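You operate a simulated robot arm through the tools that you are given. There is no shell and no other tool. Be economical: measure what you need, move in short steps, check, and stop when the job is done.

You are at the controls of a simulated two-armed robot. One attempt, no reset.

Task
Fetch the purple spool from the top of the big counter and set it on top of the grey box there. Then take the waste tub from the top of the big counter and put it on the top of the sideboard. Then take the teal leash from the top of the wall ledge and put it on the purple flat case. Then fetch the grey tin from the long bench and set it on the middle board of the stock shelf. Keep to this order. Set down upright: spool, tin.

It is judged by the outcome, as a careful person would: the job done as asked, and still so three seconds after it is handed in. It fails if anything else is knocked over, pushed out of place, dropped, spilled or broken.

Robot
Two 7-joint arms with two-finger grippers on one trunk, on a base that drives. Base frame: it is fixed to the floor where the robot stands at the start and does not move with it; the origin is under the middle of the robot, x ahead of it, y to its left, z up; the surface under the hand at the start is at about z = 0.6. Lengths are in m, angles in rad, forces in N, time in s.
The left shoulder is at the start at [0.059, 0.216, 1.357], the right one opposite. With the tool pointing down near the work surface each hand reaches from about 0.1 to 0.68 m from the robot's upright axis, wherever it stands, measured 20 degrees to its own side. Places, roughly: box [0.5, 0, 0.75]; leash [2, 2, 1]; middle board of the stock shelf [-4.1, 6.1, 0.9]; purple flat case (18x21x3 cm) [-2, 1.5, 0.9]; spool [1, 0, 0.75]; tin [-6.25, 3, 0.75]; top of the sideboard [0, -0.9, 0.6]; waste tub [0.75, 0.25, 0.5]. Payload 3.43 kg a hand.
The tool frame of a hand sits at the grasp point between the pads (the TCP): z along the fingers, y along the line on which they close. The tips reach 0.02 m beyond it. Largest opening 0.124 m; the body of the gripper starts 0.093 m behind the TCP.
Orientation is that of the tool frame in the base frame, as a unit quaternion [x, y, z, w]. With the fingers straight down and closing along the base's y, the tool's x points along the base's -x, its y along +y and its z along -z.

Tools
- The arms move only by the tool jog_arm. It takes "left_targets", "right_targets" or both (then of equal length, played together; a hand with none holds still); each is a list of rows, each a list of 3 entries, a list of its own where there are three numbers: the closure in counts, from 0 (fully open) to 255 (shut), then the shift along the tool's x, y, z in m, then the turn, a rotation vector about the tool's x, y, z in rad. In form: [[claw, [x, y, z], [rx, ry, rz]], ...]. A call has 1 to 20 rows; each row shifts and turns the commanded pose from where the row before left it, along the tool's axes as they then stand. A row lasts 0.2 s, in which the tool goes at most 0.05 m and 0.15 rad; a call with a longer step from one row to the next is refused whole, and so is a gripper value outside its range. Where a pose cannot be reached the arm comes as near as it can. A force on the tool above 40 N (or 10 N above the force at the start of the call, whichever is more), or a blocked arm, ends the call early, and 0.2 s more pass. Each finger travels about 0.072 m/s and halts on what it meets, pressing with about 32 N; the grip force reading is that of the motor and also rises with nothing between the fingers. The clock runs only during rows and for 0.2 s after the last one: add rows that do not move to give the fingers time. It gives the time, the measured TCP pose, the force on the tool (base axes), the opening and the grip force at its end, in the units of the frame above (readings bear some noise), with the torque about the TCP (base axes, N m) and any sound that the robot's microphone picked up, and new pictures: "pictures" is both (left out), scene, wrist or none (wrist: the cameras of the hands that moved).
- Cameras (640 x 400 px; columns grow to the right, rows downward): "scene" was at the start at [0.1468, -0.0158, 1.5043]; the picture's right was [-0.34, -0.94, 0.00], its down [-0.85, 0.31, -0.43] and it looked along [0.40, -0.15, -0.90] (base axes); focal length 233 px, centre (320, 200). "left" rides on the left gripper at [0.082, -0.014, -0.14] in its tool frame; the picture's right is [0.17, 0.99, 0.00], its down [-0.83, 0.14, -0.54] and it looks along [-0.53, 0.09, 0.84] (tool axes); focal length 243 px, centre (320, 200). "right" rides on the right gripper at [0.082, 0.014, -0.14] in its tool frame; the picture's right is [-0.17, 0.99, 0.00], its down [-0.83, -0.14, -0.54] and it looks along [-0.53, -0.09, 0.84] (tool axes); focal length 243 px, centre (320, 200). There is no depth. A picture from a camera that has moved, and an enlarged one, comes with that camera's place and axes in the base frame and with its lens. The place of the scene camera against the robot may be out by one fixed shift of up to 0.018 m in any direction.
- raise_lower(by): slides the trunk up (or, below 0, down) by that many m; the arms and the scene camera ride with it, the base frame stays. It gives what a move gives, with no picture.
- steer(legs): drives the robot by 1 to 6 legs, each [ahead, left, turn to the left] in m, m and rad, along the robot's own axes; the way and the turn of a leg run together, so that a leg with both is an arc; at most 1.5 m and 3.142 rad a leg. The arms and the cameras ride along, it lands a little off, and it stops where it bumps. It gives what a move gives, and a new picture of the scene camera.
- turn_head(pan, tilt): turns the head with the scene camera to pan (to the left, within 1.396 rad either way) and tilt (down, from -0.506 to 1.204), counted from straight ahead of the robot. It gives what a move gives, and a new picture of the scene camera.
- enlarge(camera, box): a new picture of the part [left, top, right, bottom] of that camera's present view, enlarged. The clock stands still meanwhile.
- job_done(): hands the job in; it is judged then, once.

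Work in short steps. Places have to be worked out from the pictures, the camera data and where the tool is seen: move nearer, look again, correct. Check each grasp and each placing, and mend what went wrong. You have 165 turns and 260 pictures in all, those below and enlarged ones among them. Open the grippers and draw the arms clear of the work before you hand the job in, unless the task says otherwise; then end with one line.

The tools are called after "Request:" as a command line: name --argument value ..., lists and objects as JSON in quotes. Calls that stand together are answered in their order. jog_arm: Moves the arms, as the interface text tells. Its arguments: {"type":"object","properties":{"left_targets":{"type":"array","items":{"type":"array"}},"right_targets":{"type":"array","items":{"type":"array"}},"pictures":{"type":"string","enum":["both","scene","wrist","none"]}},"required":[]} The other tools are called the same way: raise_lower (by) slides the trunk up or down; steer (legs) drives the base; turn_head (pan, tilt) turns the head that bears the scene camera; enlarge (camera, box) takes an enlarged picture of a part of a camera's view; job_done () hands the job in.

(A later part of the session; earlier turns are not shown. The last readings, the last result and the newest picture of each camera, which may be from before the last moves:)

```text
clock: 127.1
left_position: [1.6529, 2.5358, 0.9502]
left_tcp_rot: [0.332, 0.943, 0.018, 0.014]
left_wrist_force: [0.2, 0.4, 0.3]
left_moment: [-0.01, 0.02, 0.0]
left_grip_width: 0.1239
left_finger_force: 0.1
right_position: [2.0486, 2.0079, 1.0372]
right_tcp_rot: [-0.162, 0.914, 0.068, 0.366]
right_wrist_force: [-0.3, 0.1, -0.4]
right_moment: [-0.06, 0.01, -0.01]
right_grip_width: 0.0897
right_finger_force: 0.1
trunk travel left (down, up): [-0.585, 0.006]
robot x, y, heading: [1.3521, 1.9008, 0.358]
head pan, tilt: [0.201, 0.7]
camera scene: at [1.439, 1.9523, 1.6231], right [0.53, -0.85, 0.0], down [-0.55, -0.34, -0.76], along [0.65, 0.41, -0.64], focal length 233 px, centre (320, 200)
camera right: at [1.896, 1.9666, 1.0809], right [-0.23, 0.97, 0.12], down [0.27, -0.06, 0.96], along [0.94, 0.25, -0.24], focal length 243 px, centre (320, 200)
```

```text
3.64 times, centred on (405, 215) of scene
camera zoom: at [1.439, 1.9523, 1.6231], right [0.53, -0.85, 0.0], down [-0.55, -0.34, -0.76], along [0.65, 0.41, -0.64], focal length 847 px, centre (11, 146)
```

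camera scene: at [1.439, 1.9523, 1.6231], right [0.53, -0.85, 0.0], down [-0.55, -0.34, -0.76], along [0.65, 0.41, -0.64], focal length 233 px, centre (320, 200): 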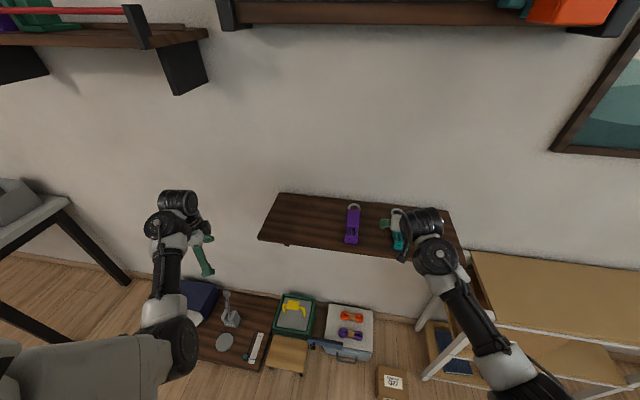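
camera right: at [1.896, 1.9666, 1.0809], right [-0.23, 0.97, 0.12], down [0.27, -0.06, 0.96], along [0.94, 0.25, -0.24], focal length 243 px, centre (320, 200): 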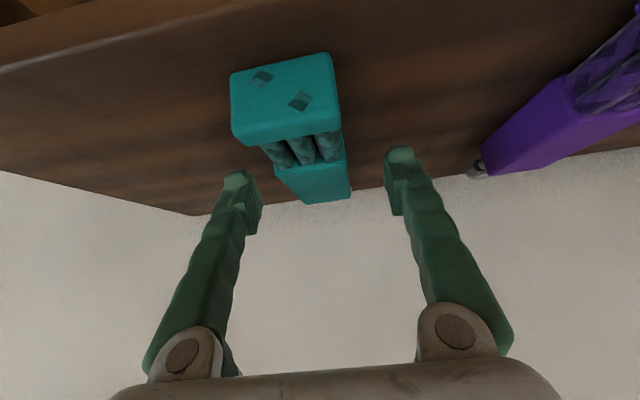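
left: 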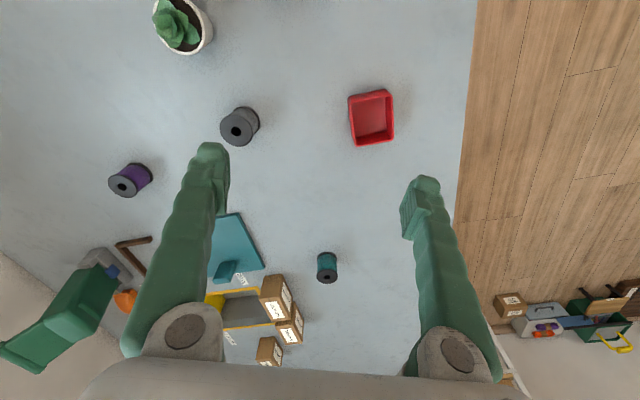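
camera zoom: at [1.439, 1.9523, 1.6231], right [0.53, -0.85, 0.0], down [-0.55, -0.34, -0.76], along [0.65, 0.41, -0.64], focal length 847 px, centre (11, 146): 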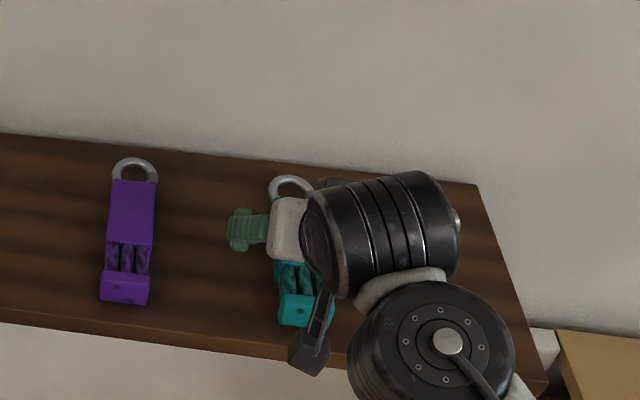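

The fingers straddle the leash's rear block. I go 10 mm lower and close.

Request:
jog_arm --right_targets '[[70, [0.0069, 0, 0.0072], [0, 0, 0]], [255, [0, 0, 0], [0, 0, 0]], [255, [0, 0, 0], [0, 0, 0]], [255, [0, 0, 0], [0, 0, 0]], [255, [0, 0, 0], [0, 0, 0]]]' --pictures "wrist"

```text
clock: 128.3
left_position: [1.6531, 2.5353, 0.9504]
left_tcp_rot: [0.333, 0.943, 0.018, 0.014]
left_wrist_force: [0.1, -0.6, 0.6]
left_moment: [0.03, 0.01, -0.01]
left_grip_width: 0.1241
left_finger_force: 0.0
right_position: [2.0492, 2.0064, 1.027]
right_tcp_rot: [-0.161, 0.914, 0.068, 0.366]
right_wrist_force: [1.4, -0.1, 0.9]
right_moment: [-0.07, -0.03, 0.05]
right_grip_width: 0.0429
right_finger_force: 31.9
trunk travel left (down, up): [-0.585, 0.006]
robot x, y, heading: [1.3547, 1.8972, 0.359]
head pan, tilt: [0.201, 0.7]
camera right: at [1.8966, 1.9661, 1.0712], right [-0.23, 0.97, 0.12], down [0.27, -0.06, 0.96], along [0.94, 0.25, -0.24], focal length 243 px, centre (320, 200)
```

right: 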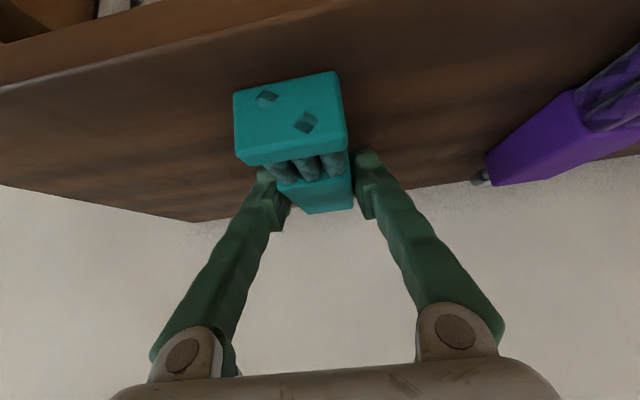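

Gripped at 0.043. I lift vertically 0.12 and check.

Request:
jog_arm --right_targets '[[255, [-0.0138, 0, -0.0144], [0, 0, 0]], [255, [-0.0277, 0, -0.0289], [0, 0, 0]], [255, [-0.0277, 0, -0.0289], [0, 0, 0]], [255, [-0.0138, 0, -0.0144], [0, 0, 0]]]' --pictures "wrist"

```text
clock: 129.3
left_position: [1.6523, 2.5357, 0.9487]
left_tcp_rot: [0.333, 0.943, 0.017, 0.014]
left_wrist_force: [0.3, -0.5, -0.2]
left_moment: [-0.03, 0.01, 0.01]
left_grip_width: 0.1241
left_finger_force: 0.0
right_position: [2.0496, 2.0067, 1.1484]
right_tcp_rot: [-0.162, 0.914, 0.067, 0.365]
right_wrist_force: [0.8, 0.1, -1.5]
right_moment: [-0.01, -0.02, -0.02]
right_grip_width: 0.0428
right_finger_force: 31.7
trunk travel left (down, up): [-0.585, 0.006]
robot x, y, heading: [1.3557, 1.898, 0.356]
head pan, tilt: [0.201, 0.7]
camera right: at [1.8987, 1.9665, 1.1921], right [-0.23, 0.97, 0.12], down [0.27, -0.06, 0.96], along [0.94, 0.25, -0.24], focal length 243 px, centre (320, 200)
```

right: 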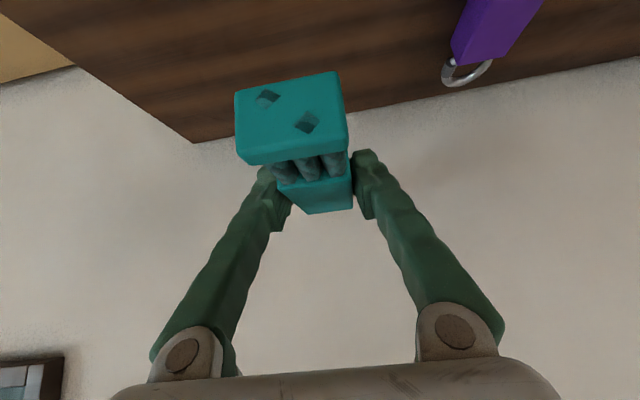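

The leash is secured. I tuck the left hand in, back away from the wall, shift right and reverse down the corridor.

Request:
jog_arm --left_targets '[[0, [-0.034, -0.0205, 0], [0, 0, 0]], [0, [-0.034, -0.0205, 0], [0, 0, 0]], [0, [-0.034, -0.0205, 0], [0, 0, 0]], [0, [-0.034, -0.0205, 0], [0, 0, 0]]]' --pictures "none"

Request:
steer --legs '[[-0.35, 0, 0], [0, -0.58, 0]]'

Request:
steer --legs '[[-1.2, 0, 0], [-1.1, 0, 0]]'

Request:
turn_head --pan 1.3 --tilt 0.5

```text
clock: 130.3
left_position: [1.7084, 2.384, 0.9474]
left_tcp_rot: [0.333, 0.943, 0.017, 0.013]
left_wrist_force: [-0.2, 0.1, -0.1]
left_moment: [0.01, -0.02, 0.01]
left_grip_width: 0.124
left_finger_force: 0.1
right_position: [2.0508, 2.0065, 1.1473]
right_tcp_rot: [-0.162, 0.914, 0.069, 0.365]
right_wrist_force: [-0.7, -0.7, -1.6]
right_moment: [0.03, -0.05, 0.0]
right_grip_width: 0.0425
right_finger_force: 32.1
trunk travel left (down, up): [-0.585, 0.006]
robot x, y, heading: [1.3552, 1.8971, 0.365]
head pan, tilt: [0.201, 0.7]
```

```text
clock: 140.7
left_position: [1.5853, 1.7137, 0.9468]
left_tcp_rot: [0.343, 0.939, 0.017, 0.015]
left_wrist_force: [-0.1, -0.8, -0.1]
left_moment: [0.03, 0.0, 0.02]
left_grip_width: 0.124
left_finger_force: 0.0
right_position: [1.9189, 1.3296, 1.1475]
right_tcp_rot: [-0.152, 0.916, 0.064, 0.366]
right_wrist_force: [-0.2, -0.6, -1.8]
right_moment: [0.02, 0.0, -0.03]
right_grip_width: 0.0423
right_finger_force: 32.3
trunk travel left (down, up): [-0.585, 0.006]
robot x, y, heading: [1.22, 1.2365, 0.339]
head pan, tilt: [0.201, 0.7]
camera scene: at [1.3067, 1.2873, 1.6231], right [0.51, -0.86, 0.0], down [-0.55, -0.33, -0.76], along [0.66, 0.39, -0.64], focal length 233 px, centre (320, 200)
```

scene: 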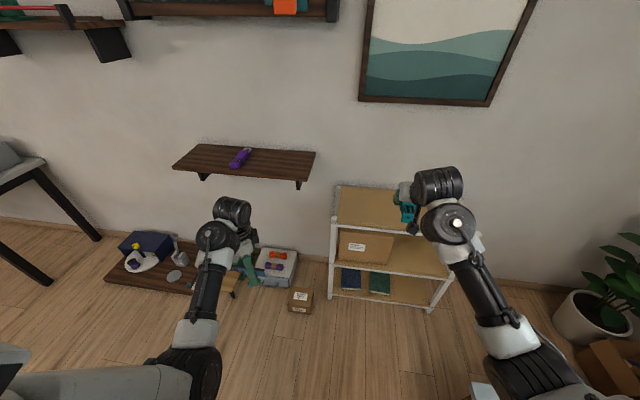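

```text
clock: 154.6
left_position: [-0.5565, 0.94, 0.9472]
left_tcp_rot: [0.346, 0.938, 0.017, 0.014]
left_wrist_force: [-0.3, -0.2, -0.3]
left_moment: [0.01, 0.0, 0.01]
left_grip_width: 0.124
left_finger_force: 0.0
right_position: [-0.224, 0.5514, 1.1472]
right_tcp_rot: [-0.149, 0.917, 0.063, 0.366]
right_wrist_force: [0.6, 0.4, -2.4]
right_moment: [0.0, -0.01, 0.01]
right_grip_width: 0.0428
right_finger_force: 31.6
trunk travel left (down, up): [-0.585, 0.006]
robot x, y, heading: [-0.9256, 0.4648, 0.332]
head pan, tilt: [0.201, 0.7]
camera scene: at [-0.8373, 0.5147, 1.6231], right [0.51, -0.86, 0.0], down [-0.56, -0.33, -0.76], along [0.66, 0.39, -0.64], focal length 233 px, centre (320, 200)
```

scene: 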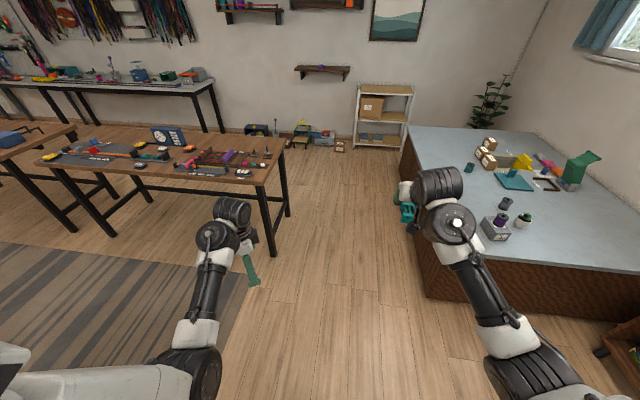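

```text
clock: 156.0
left_position: [-0.5572, 0.9401, 0.947]
left_tcp_rot: [0.346, 0.938, 0.017, 0.015]
left_wrist_force: [-0.2, 0.4, 0.7]
left_moment: [0.0, -0.03, -0.02]
left_grip_width: 0.124
left_finger_force: 0.1
right_position: [-0.2254, 0.5525, 1.1469]
right_tcp_rot: [-0.15, 0.917, 0.063, 0.365]
right_wrist_force: [-0.2, 0.5, -1.4]
right_moment: [0.0, 0.0, 0.0]
right_grip_width: 0.0427
right_finger_force: 31.7
trunk travel left (down, up): [-0.585, 0.006]
robot x, y, heading: [-0.9242, 0.4617, 0.328]
head pan, tilt: [1.3, 0.499]
camera scene: at [-0.9163, 0.5623, 1.6408], right [1.0, 0.06, 0.0], down [0.03, -0.48, -0.88], along [-0.05, 0.88, -0.48], focal length 233 px, centre (320, 200)
```

scene: 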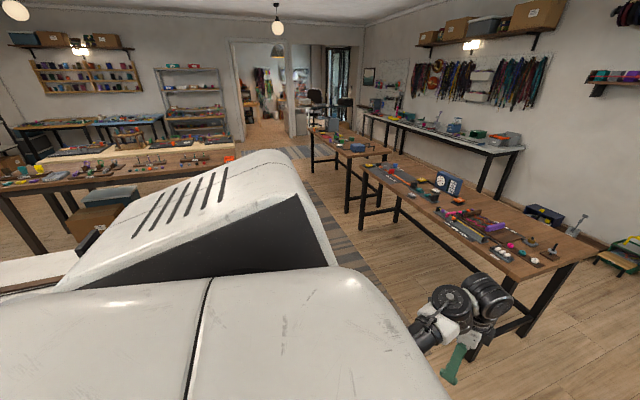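

The case should be to my left-rear. I turn left 1.2 rad and look.

Request:
steer --legs '[[0, 0, 1.2]]'

Request:
turn_head --pan 0.9 --tilt 0.6

```text
clock: 160.4
left_position: [-1.2251, 0.9835, 0.9466]
left_tcp_rot: [-0.234, 0.972, 0.021, 0.003]
left_wrist_force: [0.5, 0.1, 0.1]
left_moment: [-0.03, -0.05, -0.01]
left_grip_width: 0.1243
left_finger_force: 0.1
right_position: [-0.7397, 1.1413, 1.1478]
right_tcp_rot: [-0.633, 0.679, 0.255, 0.269]
right_wrist_force: [0.0, -0.1, -1.4]
right_moment: [-0.01, -0.01, 0.03]
right_grip_width: 0.0431
right_finger_force: 32.1
trunk travel left (down, up): [-0.585, 0.006]
robot x, y, heading: [-0.9249, 0.46, 1.51]
head pan, tilt: [1.3, 0.499]
camera scene: at [-1.0097, 0.5111, 1.6408], right [0.33, 0.94, 0.0], down [0.45, -0.16, -0.88], along [-0.83, 0.29, -0.48], focal length 233 px, centre (320, 200)
```

scene: 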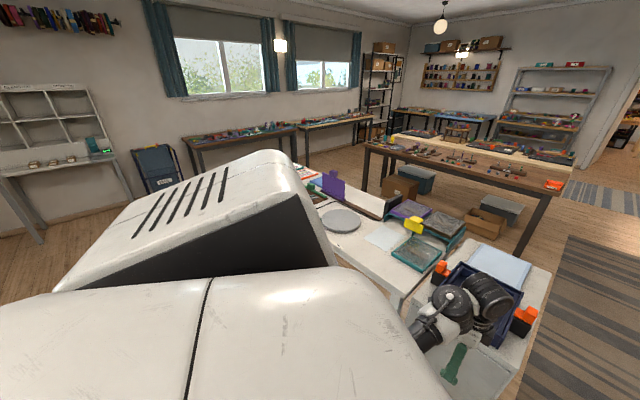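

```text
clock: 161.3
left_position: [-1.224, 0.9838, 0.9468]
left_tcp_rot: [-0.234, 0.972, 0.022, 0.003]
left_wrist_force: [-1.0, 0.3, 0.3]
left_moment: [-0.05, -0.04, 0.0]
left_grip_width: 0.1239
left_finger_force: 0.0
right_position: [-0.74, 1.1427, 1.148]
right_tcp_rot: [-0.634, 0.679, 0.256, 0.269]
right_wrist_force: [0.2, -0.2, -1.6]
right_moment: [-0.02, -0.01, 0.0]
right_grip_width: 0.0427
right_finger_force: 31.6
trunk travel left (down, up): [-0.585, 0.006]
robot x, y, heading: [-0.9251, 0.4616, 1.511]
head pan, tilt: [0.901, 0.6]
camera scene: at [-0.9895, 0.5404, 1.6317], right [0.67, 0.74, 0.0], down [0.42, -0.38, -0.83], along [-0.61, 0.55, -0.56], focal length 233 px, centre (320, 200)
```

scene: 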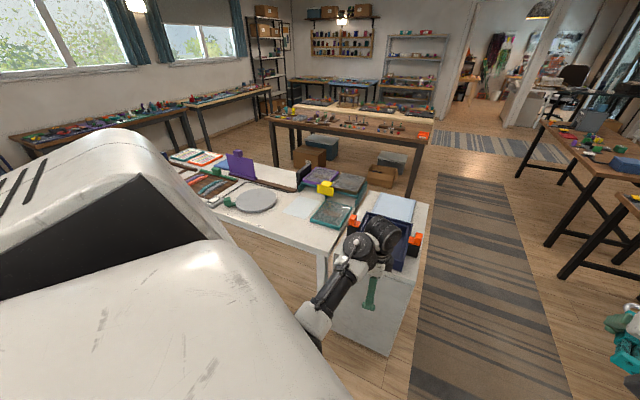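

There is a work table and a cabinet right at my left. I enlarge to find the purple flat case.

Request:
enlarge --camera "scene" --box '[170, 130, 440, 330]'

```text
2.00 times, centred on (305, 230) of scene
camera zoom: at [-0.9895, 0.5404, 1.6317], right [0.67, 0.74, 0.0], down [0.42, -0.38, -0.83], along [-0.61, 0.55, -0.56], focal length 466 px, centre (350, 140)
```

zoom: 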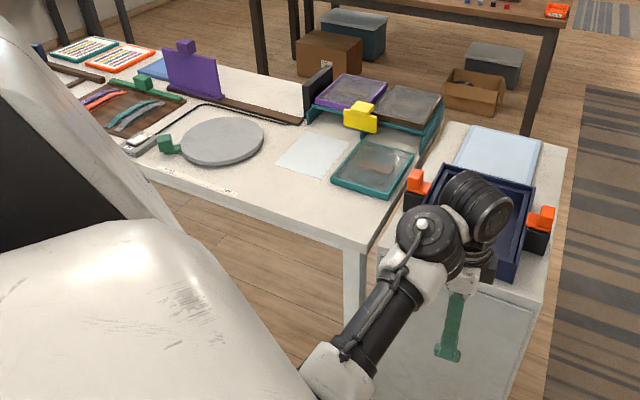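

The purple flat case is the lidded one by the teal rack, around (-2.1,1.57). I square up to that table (heading ~1.93) and slide along it for a better view.

Request:
steer --legs '[[0, 0, 0.41], [0, 0.5, 0], [0.2, 0, 0]]'

Request:
turn_head --pan 0.0 --tilt 0.75

```text
clock: 171.6
left_position: [-1.9597, 0.8313, 0.9473]
left_tcp_rot: [-0.426, 0.905, 0.023, -0.002]
left_wrist_force: [-0.2, -0.6, -0.4]
left_moment: [-0.02, 0.0, 0.0]
left_grip_width: 0.1242
left_finger_force: 0.1
right_position: [-1.576, 1.1687, 1.1488]
right_tcp_rot: [0.757, -0.536, -0.306, -0.213]
right_wrist_force: [-0.1, 0.1, -1.4]
right_moment: [0.0, 0.0, -0.02]
right_grip_width: 0.0425
right_finger_force: 31.7
trunk travel left (down, up): [-0.585, 0.006]
robot x, y, heading: [-1.478, 0.4719, 1.918]
head pan, tilt: [0.901, 0.6]
camera scene: at [-1.5647, 0.5189, 1.6318], right [0.32, 0.95, 0.0], down [0.54, -0.18, -0.83], along [-0.78, 0.26, -0.56], focal length 233 px, centre (320, 200)
```

scene: 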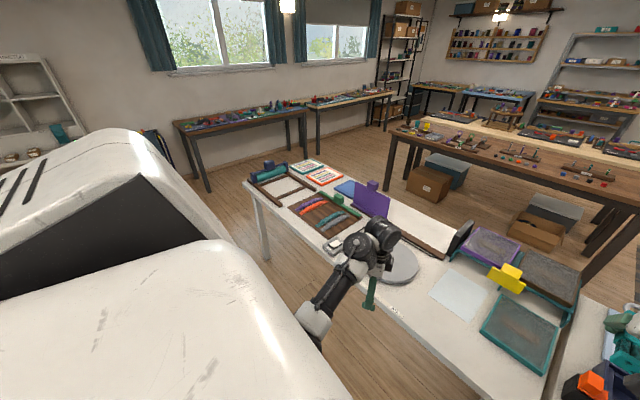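

```text
clock: 172.8
left_position: [-1.96, 0.8326, 0.9475]
left_tcp_rot: [-0.425, 0.905, 0.022, -0.002]
left_wrist_force: [-0.6, 0.0, 0.0]
left_moment: [0.01, 0.01, 0.03]
left_grip_width: 0.1239
left_finger_force: 0.1
right_position: [-1.5756, 1.1699, 1.1469]
right_tcp_rot: [0.758, -0.536, -0.306, -0.212]
right_wrist_force: [0.3, -1.1, -1.7]
right_moment: [0.03, -0.02, 0.03]
right_grip_width: 0.0425
right_finger_force: 31.2
trunk travel left (down, up): [-0.585, 0.006]
robot x, y, heading: [-1.4734, 0.4752, 1.914]
head pan, tilt: [0.0, 0.75]
camera scene: at [-1.5097, 0.5701, 1.6188], right [0.94, 0.34, 0.0], down [0.23, -0.64, -0.73], along [-0.25, 0.69, -0.68], focal length 233 px, centre (320, 200)
```

scene: 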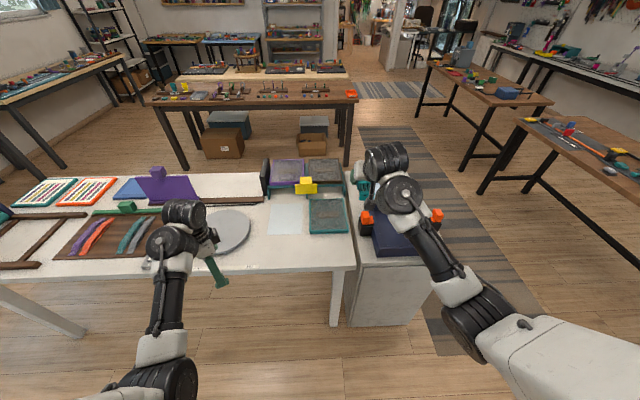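

I can see the case well from here. I enlarge it to judge its tilt and surroundings.

Request:
enlarge --camera "scene" --box '[240, 140, 370, 250]'

```text
3.64 times, centred on (305, 195) of scene
camera zoom: at [-1.5097, 0.5701, 1.6188], right [0.94, 0.34, 0.0], down [0.23, -0.64, -0.73], along [-0.25, 0.69, -0.68], focal length 847 px, centre (374, 218)
```

zoom: 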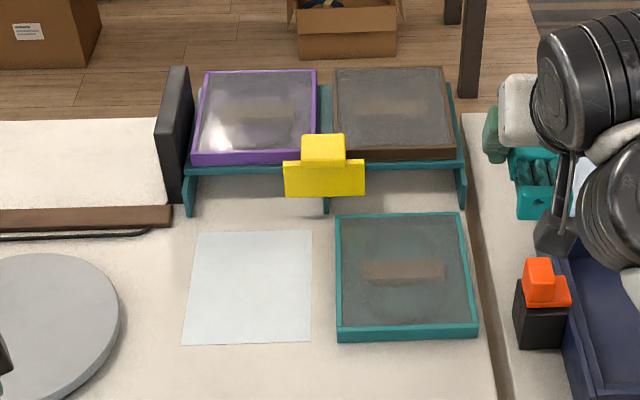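

The case top is at about z 0.865, centred near (-2.04,1.50), flat on the teal rack behind the yellow clip. I pull the left hand back, then drive to face it.

Request:
jog_arm --left_targets '[[0, [0.041, -0.0103, 0], [0, 0, 0]], [0, [0.041, -0.0103, 0], [0, 0, 0]], [0, [0.041, -0.0103, 0], [0, 0, 0]], [0, [0.041, -0.0103, 0], [0, 0, 0]], [0, [0.041, -0.0103, 0], [0, 0, 0]], [0, [0.041, -0.0103, 0], [0, 0, 0]]]' --pictures "none"

Request:
steer --legs '[[0, 0.33, 0], [0.27, 0, 0]]'

```text
clock: 174.1
left_position: [-2.0643, 0.6669, 0.968]
left_tcp_rot: [-0.343, 0.937, 0.028, -0.063]
left_wrist_force: [-0.3, -1.0, 0.8]
left_moment: [0.0, -0.01, 0.05]
left_grip_width: 0.124
left_finger_force: 0.1
right_position: [-1.5774, 1.1696, 1.1459]
right_tcp_rot: [0.758, -0.537, -0.304, -0.211]
right_wrist_force: [1.1, 0.0, -1.2]
right_moment: [0.02, -0.01, -0.05]
right_grip_width: 0.0425
right_finger_force: 31.6
trunk travel left (down, up): [-0.585, 0.006]
robot x, y, heading: [-1.4768, 0.4737, 1.915]
head pan, tilt: [0.0, 0.75]
stopped in row 6 (left hand): the arm was blocked; the commanded pose is now the measured one
```

```text
clock: 181.0
left_position: [-2.4663, 0.8116, 0.9671]
left_tcp_rot: [-0.341, 0.937, 0.029, -0.063]
left_wrist_force: [0.5, 0.8, -0.9]
left_moment: [-0.02, -0.02, -0.02]
left_grip_width: 0.1242
left_finger_force: 0.1
right_position: [-1.9773, 1.3126, 1.1478]
right_tcp_rot: [0.756, -0.538, -0.305, -0.213]
right_wrist_force: [0.7, 1.1, -1.4]
right_moment: [0.01, 0.0, -0.01]
right_grip_width: 0.043
right_finger_force: 31.9
trunk travel left (down, up): [-0.585, 0.006]
robot x, y, heading: [-1.8787, 0.613, 1.913]
head pan, tilt: [0.0, 0.75]
camera scene: at [-1.9122, 0.712, 1.6189], right [0.94, 0.34, 0.0], down [0.23, -0.64, -0.73], along [-0.25, 0.69, -0.68], focal length 233 px, centre (320, 200)
```

scene: 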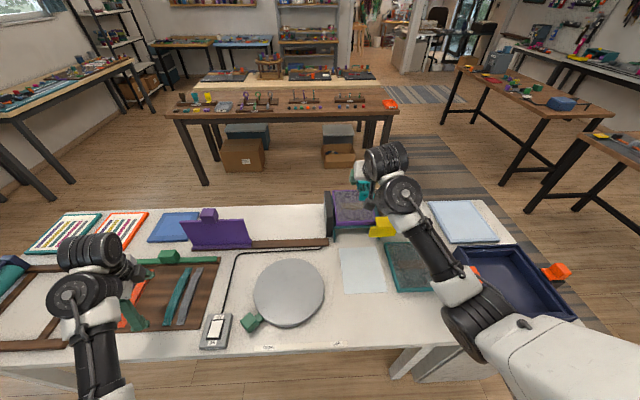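

Well aligned: the case is 0.89 ahead and the hand 0.69 ahead at the same lateral. I lower the trunk 0.08 for reach and push the hand forward 0.15, staying high.

Request:
raise_lower --by -0.08

Request:
jog_arm --right_targets '[[255, [-0.0289, 0, 0.0277], [0, 0, 0]], [255, [-0.0289, 0, 0.0277], [0, 0, 0]], [255, [-0.0289, 0, 0.0277], [0, 0, 0]], [255, [-0.0217, 0, 0.0208], [0, 0, 0]], [255, [0, 0, 0], [0, 0, 0]]]' --pictures "both"

```text
clock: 182.1
left_position: [-2.465, 0.8057, 0.8768]
left_tcp_rot: [-0.342, 0.938, 0.017, -0.062]
left_wrist_force: [0.2, -0.1, -0.1]
left_moment: [-0.04, 0.03, 0.01]
left_grip_width: 0.1241
left_finger_force: 0.1
right_position: [-1.9781, 1.3133, 1.0697]
right_tcp_rot: [0.756, -0.538, -0.306, -0.213]
right_wrist_force: [0.2, 0.1, -1.5]
right_moment: [0.02, 0.01, -0.01]
right_grip_width: 0.0427
right_finger_force: 32.0
trunk travel left (down, up): [-0.505, 0.086]
robot x, y, heading: [-1.8758, 0.615, 1.909]
head pan, tilt: [0.0, 0.75]
```

```text
clock: 183.3
left_position: [-2.4649, 0.8042, 0.8759]
left_tcp_rot: [-0.341, 0.938, 0.016, -0.064]
left_wrist_force: [0.8, -0.6, 0.0]
left_moment: [-0.01, 0.02, 0.01]
left_grip_width: 0.1243
left_finger_force: 0.0
right_position: [-2.0271, 1.4536, 1.0669]
right_tcp_rot: [0.757, -0.538, -0.305, -0.211]
right_wrist_force: [-0.7, -0.1, -1.5]
right_moment: [-0.01, 0.0, 0.0]
right_grip_width: 0.043
right_finger_force: 32.2
trunk travel left (down, up): [-0.505, 0.086]
robot x, y, heading: [-1.8802, 0.6125, 1.911]
head pan, tilt: [0.0, 0.75]
camera scene: at [-1.9381, 0.7857, 1.5284], right [0.94, 0.34, 0.0], down [0.23, -0.64, -0.73], along [-0.25, 0.69, -0.68], focal length 233 px, centre (320, 200)
camera right: at [-1.9895, 1.3036, 1.1112], right [-0.97, -0.21, 0.12], down [0.06, 0.26, 0.96], along [-0.24, 0.94, -0.24], focal length 243 px, centre (320, 200)
```

scene: 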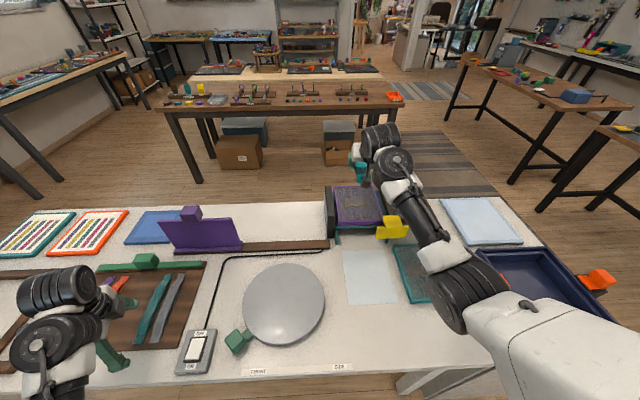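
right: 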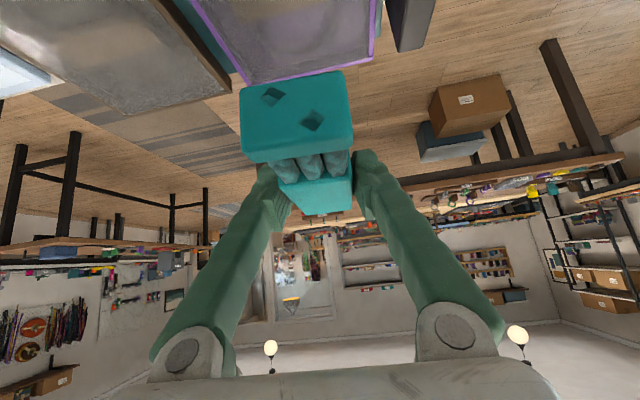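

Per the wrist view the case centre is about (-2.025,1.475). I move forward 4 cm and down 10 cm.

Request:
jog_arm --right_targets '[[255, [0.0132, 0, 0.0335], [0, 0, 0]], [255, [0.0132, 0, 0.0335], [0, 0, 0]], [255, [0.0132, 0, 0.0335], [0, 0, 0]], [255, [0, 0, 0], [0, 0, 0]]]' --pictures "both"

Request:
enlarge --camera "scene" --box '[290, 130, 450, 260]'

```text
clock: 184.3
left_position: [-2.4647, 0.8049, 0.8751]
left_tcp_rot: [-0.341, 0.938, 0.016, -0.063]
left_wrist_force: [-0.2, 1.3, -0.8]
left_moment: [0.01, -0.01, -0.04]
left_grip_width: 0.1238
left_finger_force: 0.1
right_position: [-2.0418, 1.4937, 0.9648]
right_tcp_rot: [0.756, -0.538, -0.305, -0.212]
right_wrist_force: [-0.8, -0.5, -2.7]
right_moment: [0.03, 0.01, 0.01]
right_grip_width: 0.0425
right_finger_force: 32.4
trunk travel left (down, up): [-0.505, 0.086]
robot x, y, heading: [-1.8784, 0.6195, 1.913]
head pan, tilt: [0.0, 0.75]
camera scene: at [-1.9383, 0.7858, 1.5285], right [0.94, 0.34, 0.0], down [0.23, -0.64, -0.73], along [-0.25, 0.69, -0.68], focal length 233 px, centre (320, 200)
camera right: at [-2.0033, 1.343, 1.0095], right [-0.97, -0.21, 0.12], down [0.06, 0.26, 0.96], along [-0.24, 0.94, -0.24], focal length 243 px, centre (320, 200)
```

scene: 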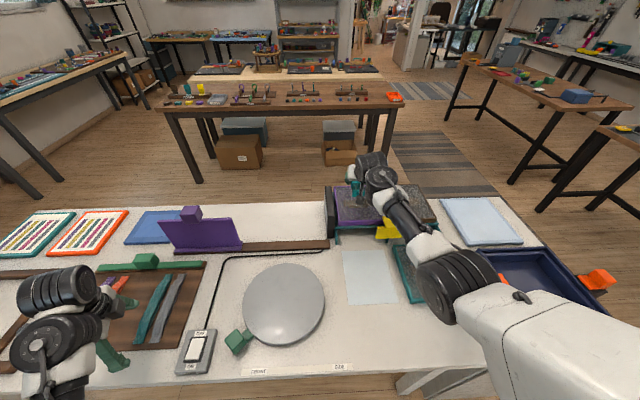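
right: 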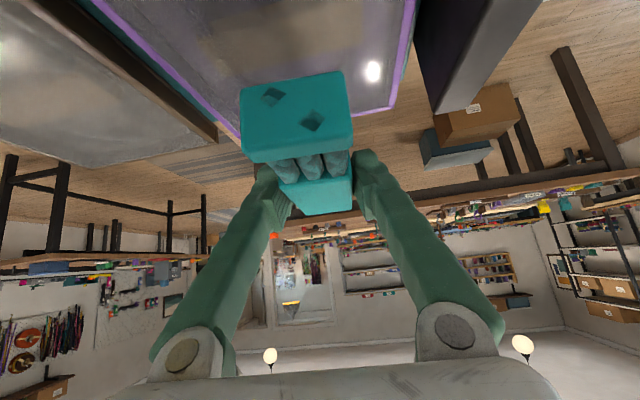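

```text
3.08 times, centred on (370, 195) of scene
camera zoom: at [-1.9383, 0.7858, 1.5285], right [0.94, 0.34, 0.0], down [0.23, -0.64, -0.73], along [-0.25, 0.69, -0.68], focal length 716 px, centre (166, 215)
```

zoom: 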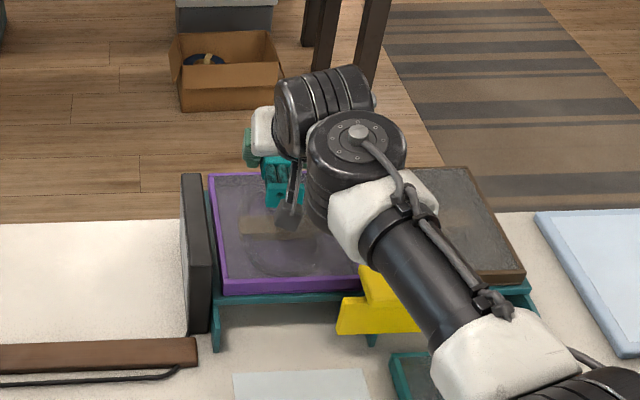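

It's centred over the case. I descend vertically toward contact at z≈0.892.

Request:
jog_arm --right_targets '[[255, [0.0208, 0, 0.0217], [0, 0, 0]], [255, [0.0173, 0, 0.018], [0, 0, 0]], [255, [0.0069, 0, 0.0072], [0, 0, 0]], [255, [0.0035, 0, 0.0036], [0, 0, 0]], [255, [0, 0, 0], [0, 0, 0]]]' --pictures "wrist"

Request:
enlarge --camera "scene" --box '[290, 130, 450, 260]'

```text
clock: 185.5
left_position: [-2.4661, 0.8059, 0.876]
left_tcp_rot: [-0.341, 0.938, 0.016, -0.063]
left_wrist_force: [0.4, -0.5, 0.6]
left_moment: [-0.03, -0.01, -0.01]
left_grip_width: 0.1239
left_finger_force: 0.0
right_position: [-2.0405, 1.4929, 0.8953]
right_tcp_rot: [0.756, -0.538, -0.305, -0.212]
right_wrist_force: [0.5, -0.4, -1.1]
right_moment: [0.04, -0.01, 0.0]
right_grip_width: 0.0428
right_finger_force: 32.3
trunk travel left (down, up): [-0.505, 0.086]
robot x, y, heading: [-1.8813, 0.6152, 1.915]
head pan, tilt: [0.0, 0.75]
camera right: at [-2.0025, 1.3422, 0.9409], right [-0.97, -0.21, 0.12], down [0.06, 0.26, 0.96], along [-0.24, 0.94, -0.24], focal length 243 px, centre (320, 200)
```

right: 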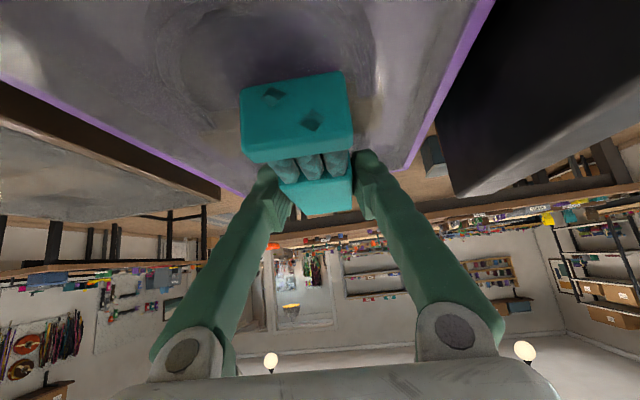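

```text
3.08 times, centred on (370, 195) of scene
camera zoom: at [-1.9385, 0.7861, 1.5284], right [0.94, 0.34, 0.0], down [0.23, -0.64, -0.73], along [-0.25, 0.69, -0.68], focal length 716 px, centre (166, 215)
```

zoom: 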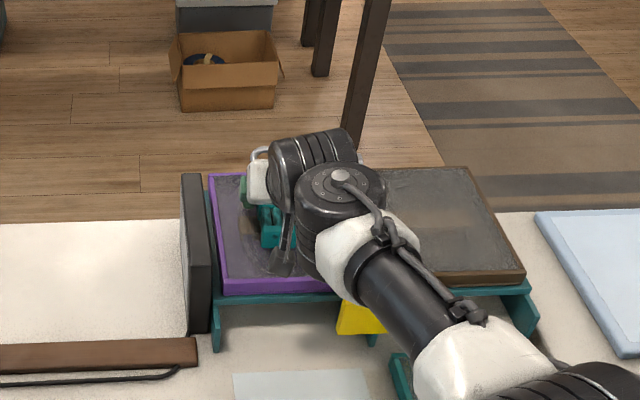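

The ring pokes slightly past the case's rear edge. I shift back 3 cm, then descend in small steps.

Request:
jog_arm --right_targets '[[255, [0.0217, 0, -0.0208], [0, 0, 0]], [255, [0.0035, 0, 0.0036], [0, 0, 0]], [255, [0.0035, 0, 0.0036], [0, 0, 0]], [255, [0, 0, 0], [0, 0, 0]]]' --pictures "none"

```text
clock: 186.5
left_position: [-2.4646, 0.8046, 0.8773]
left_tcp_rot: [-0.341, 0.938, 0.018, -0.063]
left_wrist_force: [0.4, 0.3, 0.4]
left_moment: [-0.01, -0.02, 0.0]
left_grip_width: 0.1242
left_finger_force: 0.1
right_position: [-2.0312, 1.4642, 0.8928]
right_tcp_rot: [0.755, -0.537, -0.31, -0.215]
right_wrist_force: [3.8, 0.9, 19.6]
right_moment: [0.02, -0.47, 0.11]
right_grip_width: 0.0429
right_finger_force: 31.8
trunk travel left (down, up): [-0.505, 0.086]
robot x, y, heading: [-1.8778, 0.6158, 1.91]
head pan, tilt: [0.0, 0.75]
```

Contact at z 0.893. I ease up a little and open.

Request:
jog_arm --right_targets '[[255, [-0.0017, 0, -0.0018], [0, 0, 0]], [200, [0, 0, 0], [0, 0, 0]], [150, [0, 0, 0], [0, 0, 0]], [110, [0, 0, 0], [0, 0, 0]], [110, [0, 0, 0], [0, 0, 0]]]' --pictures "wrist"

```text
clock: 187.7
left_position: [-2.466, 0.8038, 0.8768]
left_tcp_rot: [-0.341, 0.938, 0.017, -0.064]
left_wrist_force: [-0.1, -0.2, 0.2]
left_moment: [-0.02, 0.01, -0.04]
left_grip_width: 0.124
left_finger_force: 0.1
right_position: [-2.0306, 1.4627, 0.8895]
right_tcp_rot: [0.757, -0.538, -0.305, -0.212]
right_wrist_force: [-3.9, -2.5, 11.2]
right_moment: [0.11, -0.29, 0.02]
right_grip_width: 0.0686
right_finger_force: 0.1
trunk travel left (down, up): [-0.505, 0.086]
robot x, y, heading: [-1.8799, 0.6151, 1.916]
head pan, tilt: [0.0, 0.75]
camera right: at [-1.993, 1.3116, 0.9337], right [-0.97, -0.21, 0.12], down [0.06, 0.27, 0.96], along [-0.24, 0.94, -0.24], focal length 243 px, centre (320, 200)
```

right: 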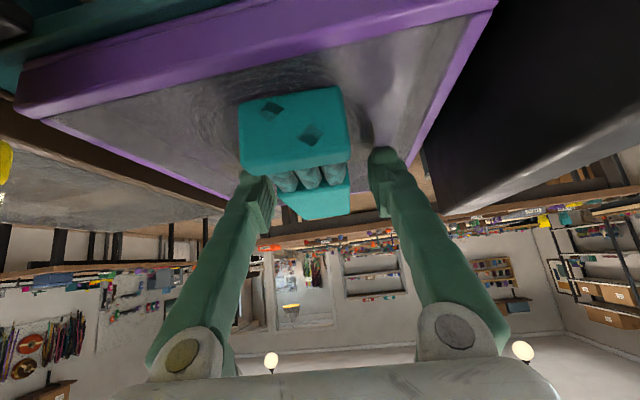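

Released. I lift straight up and retreat.

Request:
jog_arm --right_targets '[[110, [-0.0138, 0, -0.0144], [0, 0, 0]], [110, [-0.0277, 0, -0.0289], [0, 0, 0]], [110, [-0.0277, 0, -0.0289], [0, 0, 0]], [110, [-0.0277, 0, -0.0289], [0, 0, 0]], [110, [0.0289, 0, -0.0277], [0, 0, 0]], [110, [0.0289, 0, -0.0277], [0, 0, 0]]]' --pictures "both"

Request:
enlarge --camera "scene" --box '[290, 150, 450, 260]'

```text
clock: 189.1
left_position: [-2.4646, 0.8043, 0.8769]
left_tcp_rot: [-0.342, 0.937, 0.017, -0.064]
left_wrist_force: [-0.1, -0.8, -0.1]
left_moment: [0.01, 0.01, 0.02]
left_grip_width: 0.124
left_finger_force: 0.1
right_position: [-2.0036, 1.3877, 1.0298]
right_tcp_rot: [0.757, -0.539, -0.304, -0.212]
right_wrist_force: [-0.2, 0.4, -0.2]
right_moment: [0.0, -0.02, 0.0]
right_grip_width: 0.0705
right_finger_force: 0.1
trunk travel left (down, up): [-0.505, 0.086]
robot x, y, heading: [-1.8775, 0.6137, 1.909]
head pan, tilt: [0.0, 0.75]
camera scene: at [-1.9374, 0.7853, 1.5285], right [0.94, 0.34, 0.0], down [0.23, -0.64, -0.73], along [-0.25, 0.69, -0.68], focal length 233 px, centre (320, 200)
camera right: at [-1.9653, 1.2374, 1.0747], right [-0.97, -0.21, 0.12], down [0.06, 0.26, 0.96], along [-0.24, 0.94, -0.24], focal length 243 px, centre (320, 200)
```

scene: 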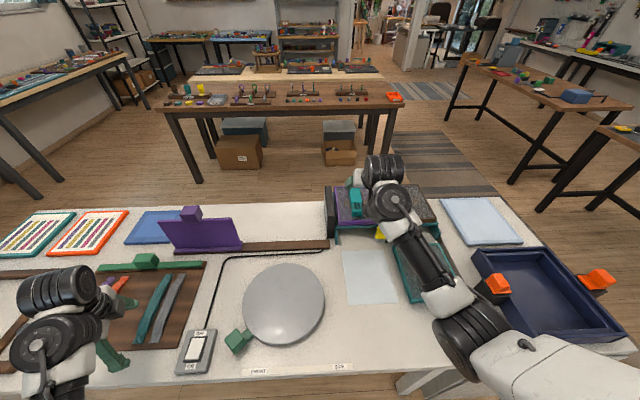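
right: 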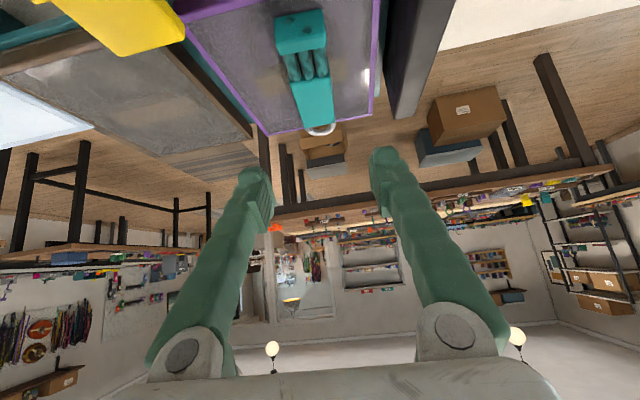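

```text
3.64 times, centred on (370, 205) of scene
camera zoom: at [-1.9374, 0.7853, 1.5285], right [0.94, 0.34, 0.0], down [0.23, -0.64, -0.73], along [-0.25, 0.69, -0.68], focal length 847 px, centre (138, 182)
```

zoom: 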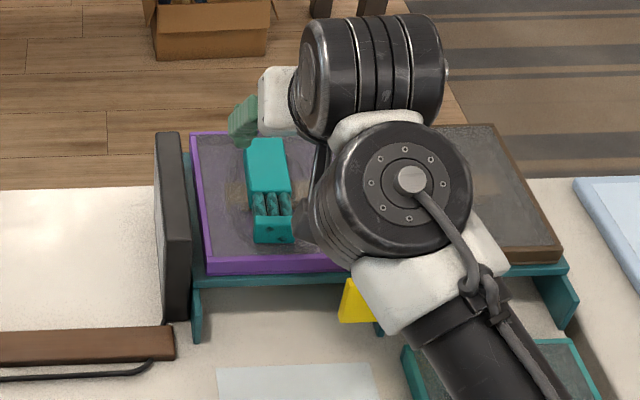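

The leash rests on the purple case. I retract the hand, raise the trunk, back away from the table, and look left for the way to the long bench.

Request:
jog_arm --right_targets '[[110, [0.0289, 0, -0.0277], [0, 0, 0]], [110, [0.0289, 0, -0.0277], [0, 0, 0]]]' --pictures "none"

Request:
raise_lower --by 0.08

Request:
steer --legs '[[-0.4, 0, 0]]'

Request:
turn_head --pan 1.35 --tilt 0.45

```text
clock: 189.7
left_position: [-2.4631, 0.8051, 0.8767]
left_tcp_rot: [-0.342, 0.937, 0.017, -0.064]
left_wrist_force: [-0.1, 0.1, 0.2]
left_moment: [0.01, 0.02, 0.0]
left_grip_width: 0.1238
left_finger_force: 0.1
right_position: [-1.9777, 1.3127, 1.0294]
right_tcp_rot: [0.757, -0.537, -0.306, -0.212]
right_wrist_force: [-0.3, 0.3, -0.2]
right_moment: [-0.02, 0.0, -0.01]
right_grip_width: 0.0705
right_finger_force: 0.0
trunk travel left (down, up): [-0.505, 0.086]
robot x, y, heading: [-1.8769, 0.6163, 1.911]
head pan, tilt: [0.0, 0.75]
```

```text
clock: 190.9
left_position: [-2.4649, 0.8041, 0.9552]
left_tcp_rot: [-0.34, 0.938, 0.014, -0.064]
left_wrist_force: [0.6, 0.3, -0.1]
left_moment: [0.01, 0.03, -0.04]
left_grip_width: 0.124
left_finger_force: 0.1
right_position: [-1.9784, 1.3127, 1.107]
right_tcp_rot: [0.757, -0.538, -0.304, -0.212]
right_wrist_force: [0.5, -0.5, -0.4]
right_moment: [-0.02, 0.02, 0.04]
right_grip_width: 0.0706
right_finger_force: 0.0
trunk travel left (down, up): [-0.585, 0.006]
robot x, y, heading: [-1.8752, 0.6162, 1.913]
head pan, tilt: [0.0, 0.75]
```

```text
clock: 193.8
left_position: [-2.3326, 0.4318, 0.9559]
left_tcp_rot: [-0.342, 0.937, 0.015, -0.063]
left_wrist_force: [-0.2, 0.9, 0.3]
left_moment: [-0.01, 0.01, -0.03]
left_grip_width: 0.1242
left_finger_force: 0.1
right_position: [-1.8467, 0.9411, 1.1098]
right_tcp_rot: [0.758, -0.537, -0.305, -0.211]
right_wrist_force: [0.2, 0.6, -0.4]
right_moment: [-0.02, 0.02, -0.01]
right_grip_width: 0.0705
right_finger_force: 0.1
trunk travel left (down, up): [-0.585, 0.006]
robot x, y, heading: [-1.7444, 0.2451, 1.917]
head pan, tilt: [0.0, 0.75]
camera scene: at [-1.7799, 0.3414, 1.6188], right [0.94, 0.34, 0.0], down [0.23, -0.64, -0.73], along [-0.25, 0.69, -0.68], focal length 233 px, centre (320, 200)
```

scene: 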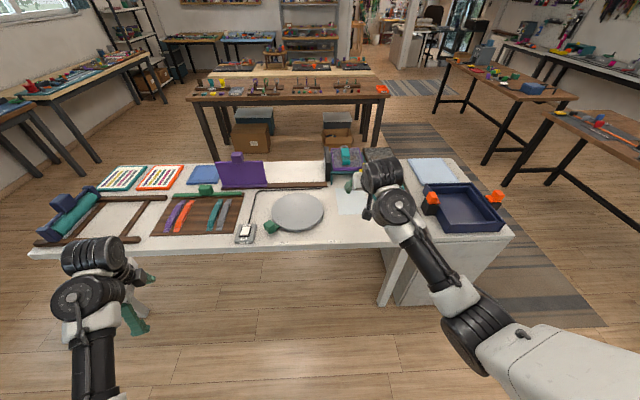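

```text
clock: 195.3
left_position: [-2.332, 0.4317, 0.9569]
left_tcp_rot: [-0.342, 0.938, 0.016, -0.063]
left_wrist_force: [0.4, 0.2, 0.0]
left_moment: [0.0, 0.03, -0.01]
left_grip_width: 0.1239
left_finger_force: 0.1
right_position: [-1.8473, 0.9419, 1.1104]
right_tcp_rot: [0.757, -0.537, -0.305, -0.212]
right_wrist_force: [0.5, 0.1, -0.7]
right_moment: [0.03, 0.01, -0.03]
right_grip_width: 0.0706
right_finger_force: 0.0
trunk travel left (down, up): [-0.585, 0.006]
robot x, y, heading: [-1.7445, 0.2457, 1.916]
head pan, tilt: [1.349, 0.45]
camera scene: at [-1.8428, 0.2515, 1.6453], right [-0.12, 0.99, 0.0], down [0.43, 0.05, -0.9], along [-0.89, -0.11, -0.44], focal length 233 px, centre (320, 200)
```

scene: 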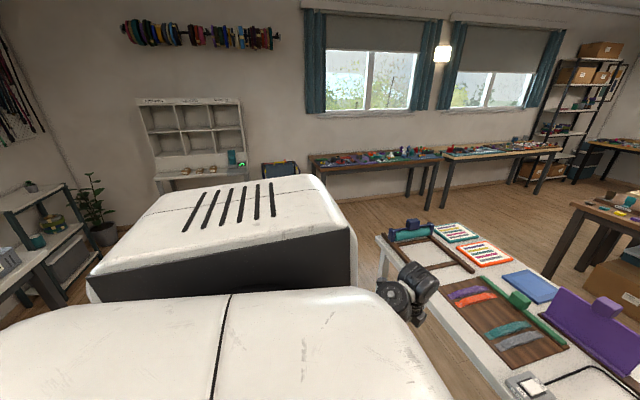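

The way left looks clear. I drive left along the table front, then forward up the window-side aisle partway.

Request:
steer --legs '[[0, 1.05, 0], [0, 1.05, 0], [1.2, 0, 0]]'

Request:
turn_head --pan 0.5 --tilt 0.45

```text
clock: 230.5
left_position: [-4.7174, 0.7937, 0.9569]
left_tcp_rot: [-0.346, 0.936, 0.016, -0.063]
left_wrist_force: [-0.3, 0.7, 0.3]
left_moment: [0.02, 0.03, -0.05]
left_grip_width: 0.1241
left_finger_force: 0.0
right_position: [-4.2348, 1.3068, 1.1098]
right_tcp_rot: [0.76, -0.534, -0.306, -0.21]
right_wrist_force: [0.1, 0.2, 0.4]
right_moment: [-0.02, -0.03, -0.03]
right_grip_width: 0.0708
right_finger_force: 0.1
trunk travel left (down, up): [-0.585, 0.006]
robot x, y, heading: [-4.1283, 0.6083, 1.927]
head pan, tilt: [1.349, 0.45]
camera scene: at [-4.2248, 0.618, 1.6453], right [-0.13, 0.99, 0.0], down [0.43, 0.06, -0.9], along [-0.89, -0.12, -0.44], focal length 233 px, centre (320, 200)
```

scene: 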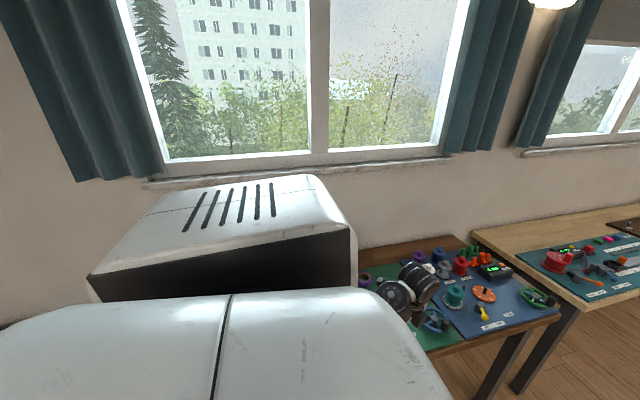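

```text
clock: 231.7
left_position: [-4.7169, 0.7938, 0.9566]
left_tcp_rot: [-0.346, 0.936, 0.016, -0.064]
left_wrist_force: [0.5, 0.0, -0.1]
left_moment: [0.05, 0.03, 0.02]
left_grip_width: 0.1239
left_finger_force: 0.0
right_position: [-4.2347, 1.3082, 1.1096]
right_tcp_rot: [0.76, -0.534, -0.306, -0.211]
right_wrist_force: [0.2, -0.2, -0.7]
right_moment: [0.02, -0.01, 0.01]
right_grip_width: 0.0708
right_finger_force: 0.2
trunk travel left (down, up): [-0.585, 0.006]
robot x, y, heading: [-4.1293, 0.6106, 1.925]
head pan, tilt: [0.499, 0.45]
camera scene: at [-4.2031, 0.6907, 1.6453], right [0.66, 0.75, 0.0], down [0.33, -0.29, -0.9], along [-0.68, 0.59, -0.44], focal length 233 px, centre (320, 200)
```

scene: 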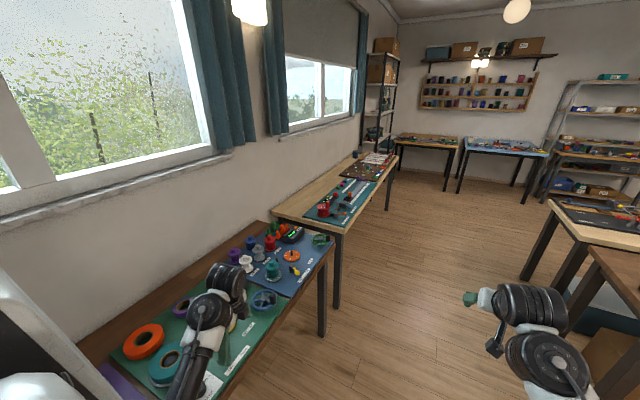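

The projected tin location falls at the far end of the tan bench. I zoom in there and on the shelf.

Request:
enlarge --camera "scene" --box '[270, 130, 410, 240]'

Request:
enlarge --camera "scene" --box '[400, 60, 640, 220]'

```text
3.64 times, centred on (340, 185) of scene
camera zoom: at [-4.2031, 0.6907, 1.6453], right [0.66, 0.75, 0.0], down [0.33, -0.29, -0.9], along [-0.68, 0.59, -0.44], focal length 847 px, centre (247, 254)
```

zoom: 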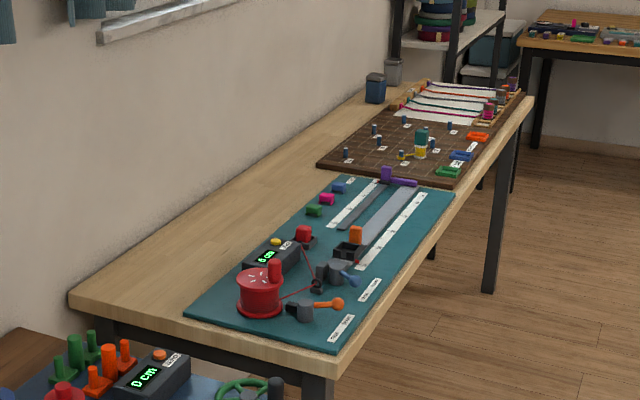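

```text
2.50 times, centred on (520, 140) of scene
camera zoom: at [-4.2031, 0.6907, 1.6453], right [0.66, 0.75, 0.0], down [0.33, -0.29, -0.9], along [-0.68, 0.59, -0.44], focal length 582 px, centre (-180, 350)
```

zoom: 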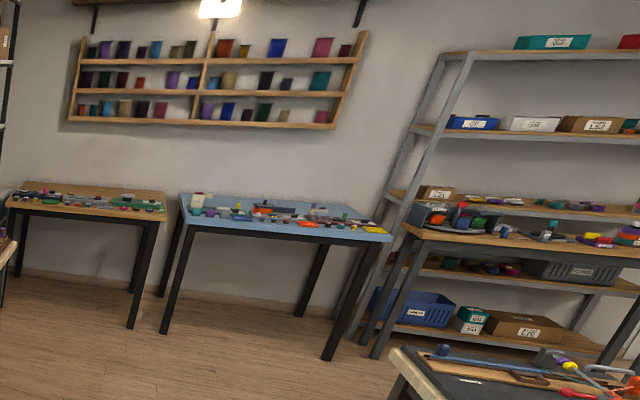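

The grey tin stands at the far back of the tan bench, right behind a blue tin, near (-6.3,3.2). I drive up the aisle and turn to face the bench.

Request:
steer --legs '[[1.2, -0.1, 0], [1.3, 0, 0], [0, 0, 1.57]]'

Request:
turn_head --pan -0.5 --tilt 0.6

```text
clock: 252.1
left_position: [-5.0917, 2.3998, 0.9564]
left_tcp_rot: [0.905, -0.421, 0.033, 0.057]
left_wrist_force: [0.2, -0.9, 0.3]
left_moment: [-0.02, -0.01, -0.02]
left_grip_width: 0.124
left_finger_force: 0.0
right_position: [-5.6031, 2.8849, 1.1099]
right_tcp_rot: [0.915, 0.156, -0.365, 0.065]
right_wrist_force: [0.8, -0.1, 0.3]
right_moment: [0.01, -0.03, -0.02]
right_grip_width: 0.0707
right_finger_force: 0.0
trunk travel left (down, up): [-0.585, 0.006]
robot x, y, heading: [-4.9026, 2.9868, -2.794]
head pan, tilt: [0.499, 0.45]
camera scene: at [-4.9813, 2.9188, 1.6453], right [-0.75, 0.66, 0.0], down [0.29, 0.33, -0.9], along [-0.6, -0.67, -0.44], focal length 233 px, centre (320, 200)
```

scene: 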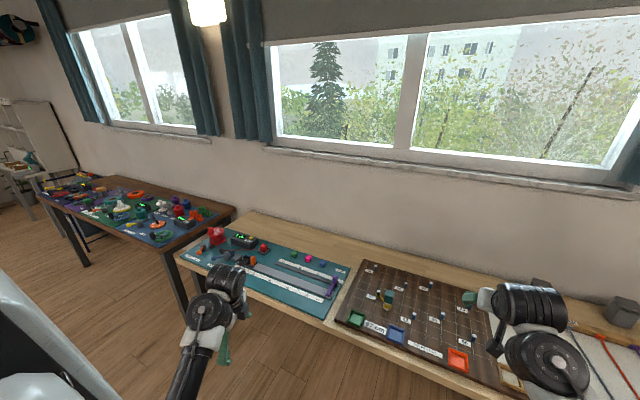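

```text
clock: 253.4
left_position: [-5.0912, 2.3993, 0.9563]
left_tcp_rot: [0.905, -0.421, 0.033, 0.057]
left_wrist_force: [0.5, -0.1, -0.5]
left_moment: [0.0, -0.01, -0.01]
left_grip_width: 0.1239
left_finger_force: 0.0
right_position: [-5.6038, 2.8852, 1.1091]
right_tcp_rot: [0.915, 0.156, -0.366, 0.066]
right_wrist_force: [-0.6, -0.6, -0.6]
right_moment: [0.03, -0.05, -0.02]
right_grip_width: 0.0704
right_finger_force: 0.0
trunk travel left (down, up): [-0.585, 0.006]
robot x, y, heading: [-4.9056, 2.9827, -2.795]
head pan, tilt: [-0.499, 0.6]
camera scene: at [-5.0077, 3.0009, 1.6317], right [0.15, 0.99, 0.0], down [0.56, -0.09, -0.83], along [-0.82, 0.12, -0.56], focal length 233 px, centre (320, 200)
```

scene: 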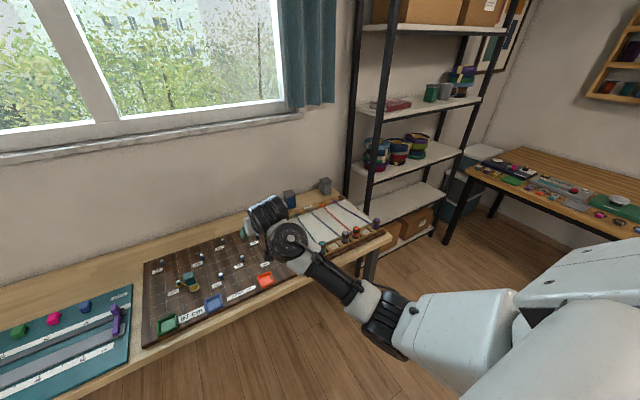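

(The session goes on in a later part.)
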